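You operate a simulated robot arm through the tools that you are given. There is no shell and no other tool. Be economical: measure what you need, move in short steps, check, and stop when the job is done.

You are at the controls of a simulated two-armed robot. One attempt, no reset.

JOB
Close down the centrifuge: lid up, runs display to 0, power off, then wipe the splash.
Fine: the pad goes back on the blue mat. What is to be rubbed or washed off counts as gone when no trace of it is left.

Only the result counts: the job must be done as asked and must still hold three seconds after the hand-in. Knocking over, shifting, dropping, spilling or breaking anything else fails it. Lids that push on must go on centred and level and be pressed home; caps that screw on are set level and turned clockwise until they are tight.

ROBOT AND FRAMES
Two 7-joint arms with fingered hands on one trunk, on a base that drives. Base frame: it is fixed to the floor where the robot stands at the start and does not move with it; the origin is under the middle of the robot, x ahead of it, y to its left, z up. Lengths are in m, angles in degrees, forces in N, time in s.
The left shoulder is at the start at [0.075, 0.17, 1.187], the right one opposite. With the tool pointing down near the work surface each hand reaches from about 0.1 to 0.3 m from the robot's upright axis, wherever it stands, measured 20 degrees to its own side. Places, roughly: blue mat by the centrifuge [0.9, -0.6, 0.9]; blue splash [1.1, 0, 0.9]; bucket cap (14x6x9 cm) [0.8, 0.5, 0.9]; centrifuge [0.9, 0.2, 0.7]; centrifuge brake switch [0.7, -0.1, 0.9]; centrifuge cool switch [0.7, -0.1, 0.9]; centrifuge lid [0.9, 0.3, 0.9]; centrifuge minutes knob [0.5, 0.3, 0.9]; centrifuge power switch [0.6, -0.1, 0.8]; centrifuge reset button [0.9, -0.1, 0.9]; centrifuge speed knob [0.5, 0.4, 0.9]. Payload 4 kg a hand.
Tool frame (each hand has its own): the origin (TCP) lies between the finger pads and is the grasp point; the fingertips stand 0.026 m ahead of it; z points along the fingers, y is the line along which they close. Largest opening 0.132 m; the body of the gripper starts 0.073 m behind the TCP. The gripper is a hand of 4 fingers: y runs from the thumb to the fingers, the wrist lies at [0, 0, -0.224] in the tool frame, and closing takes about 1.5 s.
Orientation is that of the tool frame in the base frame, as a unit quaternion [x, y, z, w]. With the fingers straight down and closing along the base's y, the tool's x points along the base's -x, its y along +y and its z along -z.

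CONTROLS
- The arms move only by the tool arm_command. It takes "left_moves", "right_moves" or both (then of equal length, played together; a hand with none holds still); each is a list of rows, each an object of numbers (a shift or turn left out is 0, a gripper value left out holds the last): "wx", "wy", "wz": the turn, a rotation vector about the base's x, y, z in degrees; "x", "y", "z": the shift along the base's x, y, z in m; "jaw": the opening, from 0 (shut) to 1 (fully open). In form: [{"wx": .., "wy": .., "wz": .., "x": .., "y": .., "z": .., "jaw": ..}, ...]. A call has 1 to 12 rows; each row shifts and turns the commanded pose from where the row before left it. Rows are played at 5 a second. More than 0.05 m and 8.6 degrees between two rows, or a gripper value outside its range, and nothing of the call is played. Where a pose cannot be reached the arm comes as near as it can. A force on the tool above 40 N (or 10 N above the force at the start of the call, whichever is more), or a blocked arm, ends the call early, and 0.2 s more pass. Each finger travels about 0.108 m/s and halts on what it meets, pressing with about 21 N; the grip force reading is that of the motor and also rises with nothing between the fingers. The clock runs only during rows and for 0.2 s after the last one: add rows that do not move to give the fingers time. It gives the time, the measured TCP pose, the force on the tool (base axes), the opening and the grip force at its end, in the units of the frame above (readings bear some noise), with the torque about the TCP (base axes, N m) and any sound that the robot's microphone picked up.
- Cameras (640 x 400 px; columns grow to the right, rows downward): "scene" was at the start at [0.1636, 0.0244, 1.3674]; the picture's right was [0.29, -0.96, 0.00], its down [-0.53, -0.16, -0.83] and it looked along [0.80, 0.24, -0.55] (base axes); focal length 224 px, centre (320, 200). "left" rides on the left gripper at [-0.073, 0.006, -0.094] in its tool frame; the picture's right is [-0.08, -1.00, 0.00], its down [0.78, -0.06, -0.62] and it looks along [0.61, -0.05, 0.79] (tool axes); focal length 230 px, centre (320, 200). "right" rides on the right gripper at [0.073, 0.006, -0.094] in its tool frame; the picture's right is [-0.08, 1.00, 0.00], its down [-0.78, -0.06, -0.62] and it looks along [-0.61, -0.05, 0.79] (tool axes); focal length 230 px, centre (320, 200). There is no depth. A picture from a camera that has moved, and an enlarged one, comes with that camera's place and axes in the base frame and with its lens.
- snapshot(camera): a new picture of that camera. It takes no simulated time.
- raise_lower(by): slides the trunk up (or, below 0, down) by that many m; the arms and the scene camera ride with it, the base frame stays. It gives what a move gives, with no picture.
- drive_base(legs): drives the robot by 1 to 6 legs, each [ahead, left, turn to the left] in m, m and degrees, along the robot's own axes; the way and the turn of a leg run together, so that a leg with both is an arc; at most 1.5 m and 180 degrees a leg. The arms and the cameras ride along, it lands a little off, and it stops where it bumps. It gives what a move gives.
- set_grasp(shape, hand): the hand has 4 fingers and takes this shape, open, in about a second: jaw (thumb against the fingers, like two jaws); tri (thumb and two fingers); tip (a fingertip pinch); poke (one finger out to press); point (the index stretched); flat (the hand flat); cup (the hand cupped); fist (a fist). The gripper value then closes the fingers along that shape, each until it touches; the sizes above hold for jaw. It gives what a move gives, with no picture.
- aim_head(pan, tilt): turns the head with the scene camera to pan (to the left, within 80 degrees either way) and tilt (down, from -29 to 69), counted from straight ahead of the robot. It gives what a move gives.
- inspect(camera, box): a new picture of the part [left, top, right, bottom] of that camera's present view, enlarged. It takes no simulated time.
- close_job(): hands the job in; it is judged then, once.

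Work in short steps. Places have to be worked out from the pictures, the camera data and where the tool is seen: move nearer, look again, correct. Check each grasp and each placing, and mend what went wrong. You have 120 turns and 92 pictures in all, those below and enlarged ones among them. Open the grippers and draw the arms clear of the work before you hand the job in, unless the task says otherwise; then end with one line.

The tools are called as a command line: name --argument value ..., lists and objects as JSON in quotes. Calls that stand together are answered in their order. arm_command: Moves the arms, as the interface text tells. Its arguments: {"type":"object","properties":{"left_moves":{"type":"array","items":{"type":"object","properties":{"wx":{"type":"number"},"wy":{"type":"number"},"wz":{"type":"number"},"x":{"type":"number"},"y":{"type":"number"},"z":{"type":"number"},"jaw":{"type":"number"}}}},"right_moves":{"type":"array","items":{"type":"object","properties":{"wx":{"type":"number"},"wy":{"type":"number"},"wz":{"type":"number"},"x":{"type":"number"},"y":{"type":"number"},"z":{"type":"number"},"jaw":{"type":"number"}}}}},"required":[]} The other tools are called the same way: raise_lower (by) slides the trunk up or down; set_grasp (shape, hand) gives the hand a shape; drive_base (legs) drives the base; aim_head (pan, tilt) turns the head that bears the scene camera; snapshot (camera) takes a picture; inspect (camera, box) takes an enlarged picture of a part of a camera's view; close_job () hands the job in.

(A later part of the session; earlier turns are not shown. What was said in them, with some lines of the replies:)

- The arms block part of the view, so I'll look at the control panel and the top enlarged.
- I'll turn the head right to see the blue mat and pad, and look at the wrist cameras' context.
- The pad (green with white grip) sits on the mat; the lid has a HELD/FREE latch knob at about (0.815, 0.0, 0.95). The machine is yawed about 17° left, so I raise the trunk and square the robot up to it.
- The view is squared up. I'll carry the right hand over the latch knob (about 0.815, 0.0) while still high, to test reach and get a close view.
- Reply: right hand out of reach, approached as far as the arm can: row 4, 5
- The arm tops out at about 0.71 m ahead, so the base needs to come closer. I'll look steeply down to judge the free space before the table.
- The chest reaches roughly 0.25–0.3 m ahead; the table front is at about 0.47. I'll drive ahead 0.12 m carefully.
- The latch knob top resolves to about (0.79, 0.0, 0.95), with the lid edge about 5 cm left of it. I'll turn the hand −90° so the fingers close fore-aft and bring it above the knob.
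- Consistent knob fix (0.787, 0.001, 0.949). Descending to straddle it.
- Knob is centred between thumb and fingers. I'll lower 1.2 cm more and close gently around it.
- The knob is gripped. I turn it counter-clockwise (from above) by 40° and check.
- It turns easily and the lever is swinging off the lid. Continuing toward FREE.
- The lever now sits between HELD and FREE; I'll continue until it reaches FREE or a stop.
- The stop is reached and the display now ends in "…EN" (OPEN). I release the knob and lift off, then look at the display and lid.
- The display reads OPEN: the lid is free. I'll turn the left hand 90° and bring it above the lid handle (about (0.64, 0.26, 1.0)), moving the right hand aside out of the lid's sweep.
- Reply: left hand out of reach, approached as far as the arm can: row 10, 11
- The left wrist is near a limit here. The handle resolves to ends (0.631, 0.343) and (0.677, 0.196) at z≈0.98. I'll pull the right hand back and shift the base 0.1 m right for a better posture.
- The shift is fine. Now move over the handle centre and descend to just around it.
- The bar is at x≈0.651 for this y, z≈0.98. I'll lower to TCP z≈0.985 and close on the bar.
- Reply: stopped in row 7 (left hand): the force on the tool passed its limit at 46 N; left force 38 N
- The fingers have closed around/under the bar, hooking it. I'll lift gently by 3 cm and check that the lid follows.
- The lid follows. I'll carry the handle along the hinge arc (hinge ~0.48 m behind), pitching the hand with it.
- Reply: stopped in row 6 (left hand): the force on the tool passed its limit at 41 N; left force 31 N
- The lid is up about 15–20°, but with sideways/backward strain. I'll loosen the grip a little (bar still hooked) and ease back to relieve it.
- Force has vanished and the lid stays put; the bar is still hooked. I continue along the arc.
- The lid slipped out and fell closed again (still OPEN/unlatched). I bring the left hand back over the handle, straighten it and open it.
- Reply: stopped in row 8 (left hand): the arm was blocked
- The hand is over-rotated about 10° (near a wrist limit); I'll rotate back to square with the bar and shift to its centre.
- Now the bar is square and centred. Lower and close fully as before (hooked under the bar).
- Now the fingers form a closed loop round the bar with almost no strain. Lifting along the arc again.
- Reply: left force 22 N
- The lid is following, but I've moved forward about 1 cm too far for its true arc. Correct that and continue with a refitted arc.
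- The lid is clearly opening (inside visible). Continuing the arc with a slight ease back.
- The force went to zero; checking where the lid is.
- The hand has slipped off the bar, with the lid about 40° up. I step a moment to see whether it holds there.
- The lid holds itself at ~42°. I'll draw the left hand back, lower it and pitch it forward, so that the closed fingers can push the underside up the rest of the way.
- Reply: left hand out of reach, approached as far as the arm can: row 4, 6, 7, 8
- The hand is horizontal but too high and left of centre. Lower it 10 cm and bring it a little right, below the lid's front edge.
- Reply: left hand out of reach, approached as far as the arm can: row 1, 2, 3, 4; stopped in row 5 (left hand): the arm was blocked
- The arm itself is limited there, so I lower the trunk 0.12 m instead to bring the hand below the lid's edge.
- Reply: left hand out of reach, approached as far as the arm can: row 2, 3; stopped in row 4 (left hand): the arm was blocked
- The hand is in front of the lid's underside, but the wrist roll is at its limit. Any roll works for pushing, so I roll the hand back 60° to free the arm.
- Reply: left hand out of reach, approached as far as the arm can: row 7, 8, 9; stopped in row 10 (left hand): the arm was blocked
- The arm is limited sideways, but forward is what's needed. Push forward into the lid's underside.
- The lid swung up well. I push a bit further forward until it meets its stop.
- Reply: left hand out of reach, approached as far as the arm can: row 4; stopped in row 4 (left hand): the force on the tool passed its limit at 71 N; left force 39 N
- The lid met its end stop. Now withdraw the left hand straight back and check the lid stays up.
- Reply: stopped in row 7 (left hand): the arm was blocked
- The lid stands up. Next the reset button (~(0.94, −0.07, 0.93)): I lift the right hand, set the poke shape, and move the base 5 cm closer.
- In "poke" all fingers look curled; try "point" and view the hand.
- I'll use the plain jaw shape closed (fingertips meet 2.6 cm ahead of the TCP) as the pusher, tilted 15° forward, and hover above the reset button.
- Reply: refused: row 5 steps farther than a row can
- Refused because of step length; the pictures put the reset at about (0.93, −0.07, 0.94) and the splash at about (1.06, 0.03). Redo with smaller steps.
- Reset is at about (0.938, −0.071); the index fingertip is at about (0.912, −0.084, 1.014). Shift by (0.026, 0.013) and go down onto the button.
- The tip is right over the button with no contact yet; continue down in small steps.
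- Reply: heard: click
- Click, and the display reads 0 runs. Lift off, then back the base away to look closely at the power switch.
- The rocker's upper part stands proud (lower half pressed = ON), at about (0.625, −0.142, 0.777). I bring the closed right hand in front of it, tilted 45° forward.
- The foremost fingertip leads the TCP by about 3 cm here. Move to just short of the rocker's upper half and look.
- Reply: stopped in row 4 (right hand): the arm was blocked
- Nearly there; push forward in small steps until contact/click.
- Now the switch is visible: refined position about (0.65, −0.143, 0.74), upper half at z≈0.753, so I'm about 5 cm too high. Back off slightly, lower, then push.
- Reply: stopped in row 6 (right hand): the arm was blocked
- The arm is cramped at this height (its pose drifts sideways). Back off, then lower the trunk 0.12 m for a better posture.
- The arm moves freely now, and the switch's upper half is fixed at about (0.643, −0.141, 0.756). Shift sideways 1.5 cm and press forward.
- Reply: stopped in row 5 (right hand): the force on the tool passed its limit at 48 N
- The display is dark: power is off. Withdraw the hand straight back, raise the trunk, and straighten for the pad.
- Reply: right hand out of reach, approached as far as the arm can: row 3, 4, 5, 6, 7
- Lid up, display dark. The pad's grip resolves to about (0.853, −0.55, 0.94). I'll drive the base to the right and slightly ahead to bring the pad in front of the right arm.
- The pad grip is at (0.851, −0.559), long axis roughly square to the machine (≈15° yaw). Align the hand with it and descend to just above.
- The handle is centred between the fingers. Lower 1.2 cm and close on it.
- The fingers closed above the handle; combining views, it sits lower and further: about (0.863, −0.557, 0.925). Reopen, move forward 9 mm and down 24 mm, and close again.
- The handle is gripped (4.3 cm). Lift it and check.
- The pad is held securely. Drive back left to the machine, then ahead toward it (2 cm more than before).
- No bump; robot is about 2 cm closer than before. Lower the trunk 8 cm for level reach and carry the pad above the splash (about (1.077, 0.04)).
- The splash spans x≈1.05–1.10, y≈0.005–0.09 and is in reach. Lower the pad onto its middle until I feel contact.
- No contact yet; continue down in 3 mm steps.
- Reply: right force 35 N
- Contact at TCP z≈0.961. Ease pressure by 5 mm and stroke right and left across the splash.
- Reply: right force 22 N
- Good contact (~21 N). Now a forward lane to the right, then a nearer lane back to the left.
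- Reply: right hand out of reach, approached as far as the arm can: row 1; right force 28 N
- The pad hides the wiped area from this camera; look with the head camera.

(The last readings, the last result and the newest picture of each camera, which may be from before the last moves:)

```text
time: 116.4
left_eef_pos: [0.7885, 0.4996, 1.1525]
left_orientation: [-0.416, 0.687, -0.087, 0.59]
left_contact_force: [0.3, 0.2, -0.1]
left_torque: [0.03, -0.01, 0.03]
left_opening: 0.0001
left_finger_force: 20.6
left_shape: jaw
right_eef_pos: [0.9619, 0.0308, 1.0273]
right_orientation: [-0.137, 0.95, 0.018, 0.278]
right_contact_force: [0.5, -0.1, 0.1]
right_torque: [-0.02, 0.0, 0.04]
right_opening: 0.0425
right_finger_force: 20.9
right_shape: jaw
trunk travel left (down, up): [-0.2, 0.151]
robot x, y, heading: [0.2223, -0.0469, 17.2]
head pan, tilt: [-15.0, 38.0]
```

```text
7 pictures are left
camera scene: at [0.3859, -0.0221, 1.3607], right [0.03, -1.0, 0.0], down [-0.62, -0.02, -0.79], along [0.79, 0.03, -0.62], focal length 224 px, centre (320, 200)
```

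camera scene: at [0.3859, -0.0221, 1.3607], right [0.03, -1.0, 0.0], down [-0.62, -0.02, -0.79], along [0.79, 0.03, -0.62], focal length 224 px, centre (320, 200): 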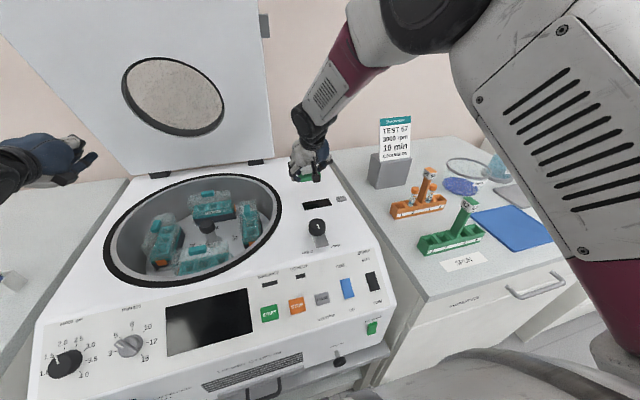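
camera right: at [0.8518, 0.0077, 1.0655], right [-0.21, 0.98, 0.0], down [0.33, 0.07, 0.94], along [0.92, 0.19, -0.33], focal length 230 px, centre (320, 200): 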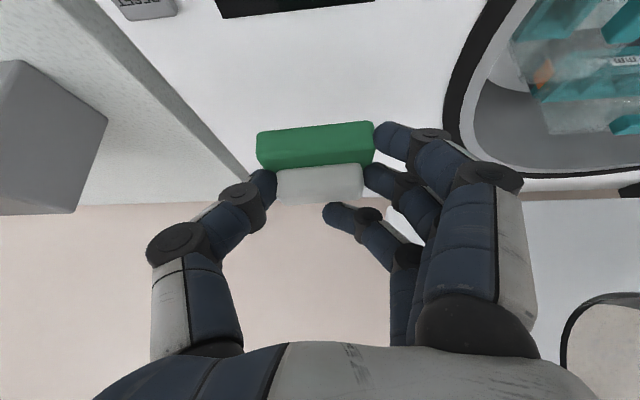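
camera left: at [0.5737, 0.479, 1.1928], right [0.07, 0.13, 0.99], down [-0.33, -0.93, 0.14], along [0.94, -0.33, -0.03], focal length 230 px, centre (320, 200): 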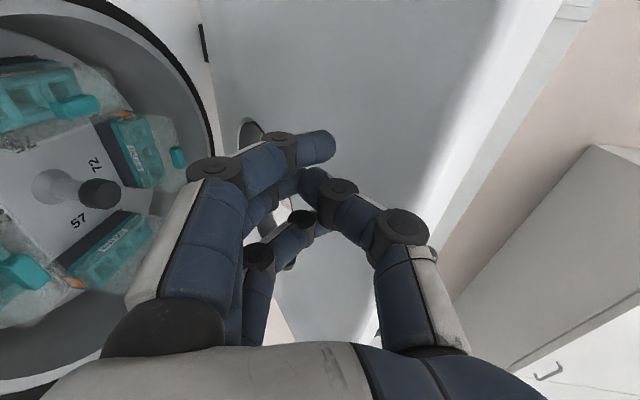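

The hand blocks it; move the hand back and right, then inspect.

arm_command --right_moves '[{"x": -0.02, "y": -0.04, "z": 0.02}, {"x": -0.01, "y": -0.04, "z": 0.02}, {"x": -0.01, "y": -0.04, "z": 0.02}, {}]'

inspect --camera "scene" --box '[270, 140, 360, 220]'

```text
time: 117.4
left_eef_pos: [0.789, 0.4982, 1.1503]
left_orientation: [-0.415, 0.687, -0.088, 0.59]
left_contact_force: [0.0, 0.5, 1.0]
left_torque: [-0.04, -0.01, -0.02]
left_opening: 0.0004
left_finger_force: 21.0
left_shape: jaw
right_eef_pos: [0.9196, -0.0904, 1.0861]
right_orientation: [-0.137, 0.95, 0.018, 0.279]
right_contact_force: [0.6, 0.1, 0.0]
right_torque: [-0.02, 0.02, 0.0]
right_opening: 0.0424
right_finger_force: 21.3
right_shape: jaw
trunk travel left (down, up): [-0.2, 0.151]
robot x, y, heading: [0.2249, -0.0464, 16.9]
head pan, tilt: [-15.0, 38.0]
```

```text
5.00 times, centred on (315, 180) of scene
camera zoom: at [0.3864, -0.0217, 1.3606], right [0.03, -1.0, 0.0], down [-0.62, -0.02, -0.79], along [0.79, 0.03, -0.62], focal length 1123 px, centre (345, 300)
```

zoom: 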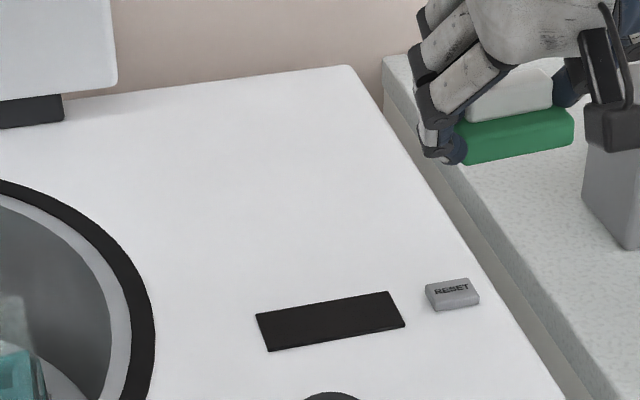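

The surface is clean. Raise, then drive back to the mat by the same route.

raise_lower --by 0.08

drive_base --legs '[[-0.2, 0, 0], [0, -0.46, 0]]'

```text
time: 118.6
left_eef_pos: [0.788, 0.4987, 1.2317]
left_orientation: [-0.416, 0.687, -0.087, 0.59]
left_contact_force: [-0.2, -0.5, 0.0]
left_torque: [0.01, 0.02, 0.02]
left_opening: 0.0
left_finger_force: 20.9
left_shape: jaw
right_eef_pos: [0.9212, -0.0914, 1.167]
right_orientation: [-0.137, 0.951, 0.017, 0.278]
right_contact_force: [-0.4, -0.8, -0.2]
right_torque: [0.0, -0.03, 0.02]
right_opening: 0.0421
right_finger_force: 21.2
right_shape: jaw
trunk travel left (down, up): [-0.28, 0.071]
robot x, y, heading: [0.2246, -0.0458, 17.2]
head pan, tilt: [-15.0, 38.0]
```

```text
time: 124.3
left_eef_pos: [0.7314, 0.0034, 1.2318]
left_orientation: [-0.412, 0.688, -0.091, 0.59]
left_contact_force: [0.0, 0.6, -0.5]
left_torque: [-0.02, 0.0, 0.0]
left_opening: 0.0
left_finger_force: 21.2
left_shape: jaw
right_eef_pos: [0.859, -0.588, 1.1669]
right_orientation: [-0.133, 0.951, 0.016, 0.279]
right_contact_force: [-0.4, 0.0, -0.4]
right_torque: [0.0, -0.03, 0.02]
right_opening: 0.0425
right_finger_force: 21.0
right_shape: jaw
trunk travel left (down, up): [-0.28, 0.071]
robot x, y, heading: [0.162, -0.5349, 16.3]
head pan, tilt: [-15.0, 38.0]
```

Move over the original spot (TCP (0.852, −0.559)) and lower to just above the mat.

arm_command --right_moves '[{"x": -0.004, "y": 0.015}, {"x": -0.003, "y": 0.014}, {"z": -0.045}, {"z": -0.045}, {"z": -0.045}, {"z": -0.04}, {"z": -0.03}, {"z": -0.01}, {"z": -0.003}, {}]'

snapshot --camera "right"

```text
time: 126.5
left_eef_pos: [0.731, 0.0051, 1.2323]
left_orientation: [-0.413, 0.688, -0.091, 0.59]
left_contact_force: [0.1, -0.3, 0.2]
left_torque: [0.02, -0.01, -0.03]
left_opening: 0.0
left_finger_force: 21.4
left_shape: jaw
right_eef_pos: [0.8509, -0.5587, 0.9505]
right_orientation: [-0.133, 0.951, 0.016, 0.28]
right_contact_force: [-0.1, -0.6, -0.7]
right_torque: [-0.01, -0.01, 0.01]
right_opening: 0.0422
right_finger_force: 21.0
right_shape: jaw
trunk travel left (down, up): [-0.28, 0.071]
robot x, y, heading: [0.1605, -0.5361, 16.6]
head pan, tilt: [-15.0, 38.0]
```

```text
5 pictures are left
camera right: at [0.7415, -0.5809, 0.9895], right [-0.2, 0.98, 0.0], down [0.33, 0.07, 0.94], along [0.92, 0.19, -0.33], focal length 230 px, centre (320, 200)
```

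right: 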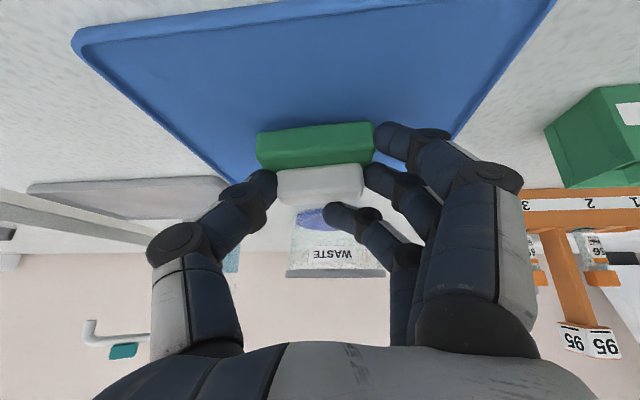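

Matches the original pose; lower the last millimetres until light contact.

arm_command --right_moves '[{"z": -0.002}, {"z": -0.002}, {"z": -0.002}, {}]'

```text
time: 127.5
left_eef_pos: [0.7285, 0.0052, 1.2339]
left_orientation: [-0.413, 0.688, -0.091, 0.59]
left_contact_force: [-0.6, -1.3, 0.4]
left_torque: [0.0, 0.01, -0.01]
left_opening: 0.0001
left_finger_force: 21.4
left_shape: jaw
right_eef_pos: [0.8518, -0.5584, 0.9456]
right_orientation: [-0.134, 0.95, 0.018, 0.282]
right_contact_force: [1.8, -1.0, 22.1]
right_torque: [0.64, -0.05, -0.13]
right_opening: 0.0426
right_finger_force: 21.0
right_shape: jaw
trunk travel left (down, up): [-0.28, 0.071]
robot x, y, heading: [0.1649, -0.5354, 16.8]
head pan, tilt: [-15.0, 38.0]
```

It's down. Ease the pressure, open, and lift straight up.

arm_command --right_moves '[{"z": 0.002}, {"jaw": 0.4}, {"jaw": 0.55}, {"jaw": 0.7}, {}, {"z": 0.02}, {"z": 0.04}, {"z": 0.045}, {"z": 0.045}, {"x": -0.03, "y": -0.01}, {}]'

snapshot --camera "right"

```text
time: 129.9
left_eef_pos: [0.7313, 0.0036, 1.2325]
left_orientation: [-0.413, 0.688, -0.09, 0.59]
left_contact_force: [1.0, -0.3, -0.3]
left_torque: [-0.02, -0.02, 0.05]
left_opening: 0.0
left_finger_force: 21.0
left_shape: jaw
right_eef_pos: [0.8245, -0.5711, 1.0941]
right_orientation: [-0.133, 0.951, 0.017, 0.279]
right_contact_force: [0.7, -0.1, -0.7]
right_torque: [0.06, 0.02, 0.01]
right_opening: 0.092
right_finger_force: 0.1
right_shape: jaw
trunk travel left (down, up): [-0.28, 0.071]
robot x, y, heading: [0.1643, -0.5394, 16.6]
head pan, tilt: [-15.0, 38.0]
```

```text
4 pictures are left
camera right: at [0.7143, -0.5919, 1.1326], right [-0.2, 0.98, 0.0], down [0.33, 0.07, 0.94], along [0.92, 0.19, -0.33], focal length 230 px, centre (320, 200)
```

right: 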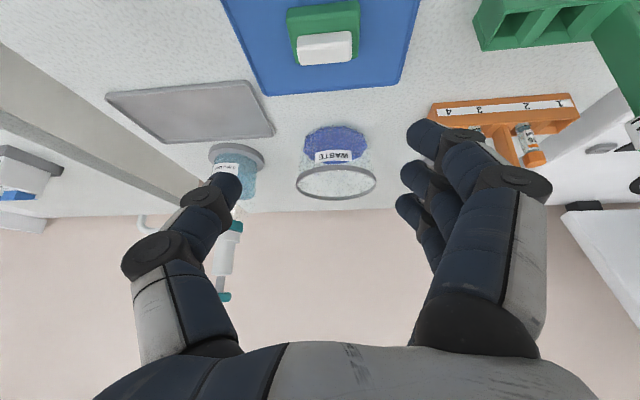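

The pad is back on the mat. Open the left hand, back the robot away, and take a final look.

drive_base --legs '[[-0.4, 0, 0]]'

arm_command --left_moves '[{"jaw": 0.5}, {"jaw": 1}, {}, {}, {}, {}]' --right_moves '[{"jaw": 1}, {}, {}, {}, {}, {}]'

aim_head --pan 15 --tilt 30

snapshot --camera "scene"

```text
time: 132.3
left_eef_pos: [0.3696, -0.1113, 1.2332]
left_orientation: [-0.408, 0.691, -0.094, 0.589]
left_contact_force: [-0.4, 0.5, -0.7]
left_torque: [-0.03, 0.0, 0.0]
left_opening: 0.0
left_finger_force: 21.4
left_shape: jaw
right_eef_pos: [0.4534, -0.6862, 1.0942]
right_orientation: [-0.126, 0.952, 0.014, 0.279]
right_contact_force: [-0.2, -0.5, 1.2]
right_torque: [0.01, 0.02, 0.01]
right_opening: 0.092
right_finger_force: 0.0
right_shape: jaw
trunk travel left (down, up): [-0.28, 0.071]
robot x, y, heading: [-0.2075, -0.641, 15.7]
head pan, tilt: [-15.0, 38.0]
```

```text
time: 133.7
left_eef_pos: [0.3714, -0.1109, 1.2324]
left_orientation: [-0.408, 0.691, -0.094, 0.589]
left_contact_force: [0.4, -1.3, 0.0]
left_torque: [0.0, -0.04, 0.03]
left_opening: 0.132
left_finger_force: 0.2
left_shape: jaw
right_eef_pos: [0.4551, -0.6842, 1.0937]
right_orientation: [-0.126, 0.952, 0.014, 0.28]
right_contact_force: [-0.6, 0.5, -0.6]
right_torque: [0.01, -0.01, 0.04]
right_opening: 0.1321
right_finger_force: 0.1
right_shape: jaw
trunk travel left (down, up): [-0.28, 0.071]
robot x, y, heading: [-0.205, -0.6455, 15.5]
head pan, tilt: [-15.0, 38.0]
```

```text
time: 134.6
left_eef_pos: [0.3709, -0.1117, 1.2329]
left_orientation: [-0.409, 0.691, -0.093, 0.589]
left_contact_force: [-0.2, -0.2, 0.4]
left_torque: [-0.02, 0.0, 0.03]
left_opening: 0.1315
left_finger_force: 0.1
left_shape: jaw
right_eef_pos: [0.4541, -0.685, 1.0941]
right_orientation: [-0.127, 0.951, 0.015, 0.28]
right_contact_force: [-0.6, -0.1, -0.2]
right_torque: [0.0, -0.02, -0.02]
right_opening: 0.1317
right_finger_force: 0.1
right_shape: jaw
trunk travel left (down, up): [-0.28, 0.071]
robot x, y, heading: [-0.2075, -0.6433, 15.3]
head pan, tilt: [15.0, 30.0]
```

```text
3 pictures are left
camera scene: at [-0.0838, -0.5864, 1.4549], right [0.51, -0.86, 0.0], down [-0.43, -0.25, -0.87], along [0.75, 0.44, -0.5], focal length 224 px, centre (320, 200)
```

scene: 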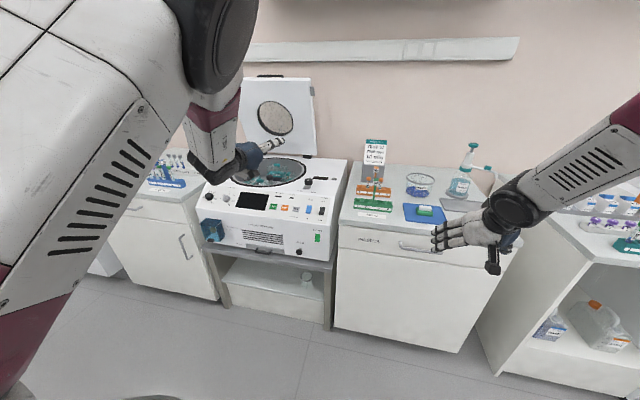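

Everything is in place; one last close look at the wiped top.

inspect --camera "scene" --box '[270, 145, 370, 215]'

```text
5.71 times, centred on (320, 180) of scene
camera zoom: at [-0.0838, -0.5864, 1.4549], right [0.51, -0.86, 0.0], down [-0.43, -0.25, -0.87], along [0.75, 0.44, -0.5], focal length 1283 px, centre (320, 314)
```

zoom: 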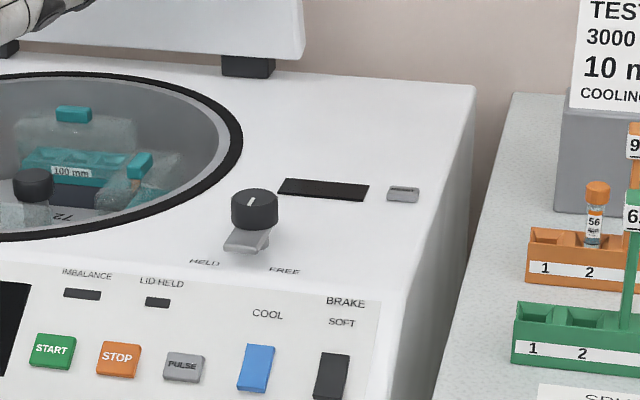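

The top is spotless, the displays are dark, the lid is up, and both arms are clear, so I hand in.

close_job

```text
The job is handed in.
```

The centrifuge is shut down and handed in: the lid is up, the runs display read 0 before I switched the power off, the splash is wiped with no trace visible, and the pad is back on the blue mat. During the first lift the lid slipped off the hand and dropped shut from partway open. I then raised it to its stop, and it still stood up in the final picture.
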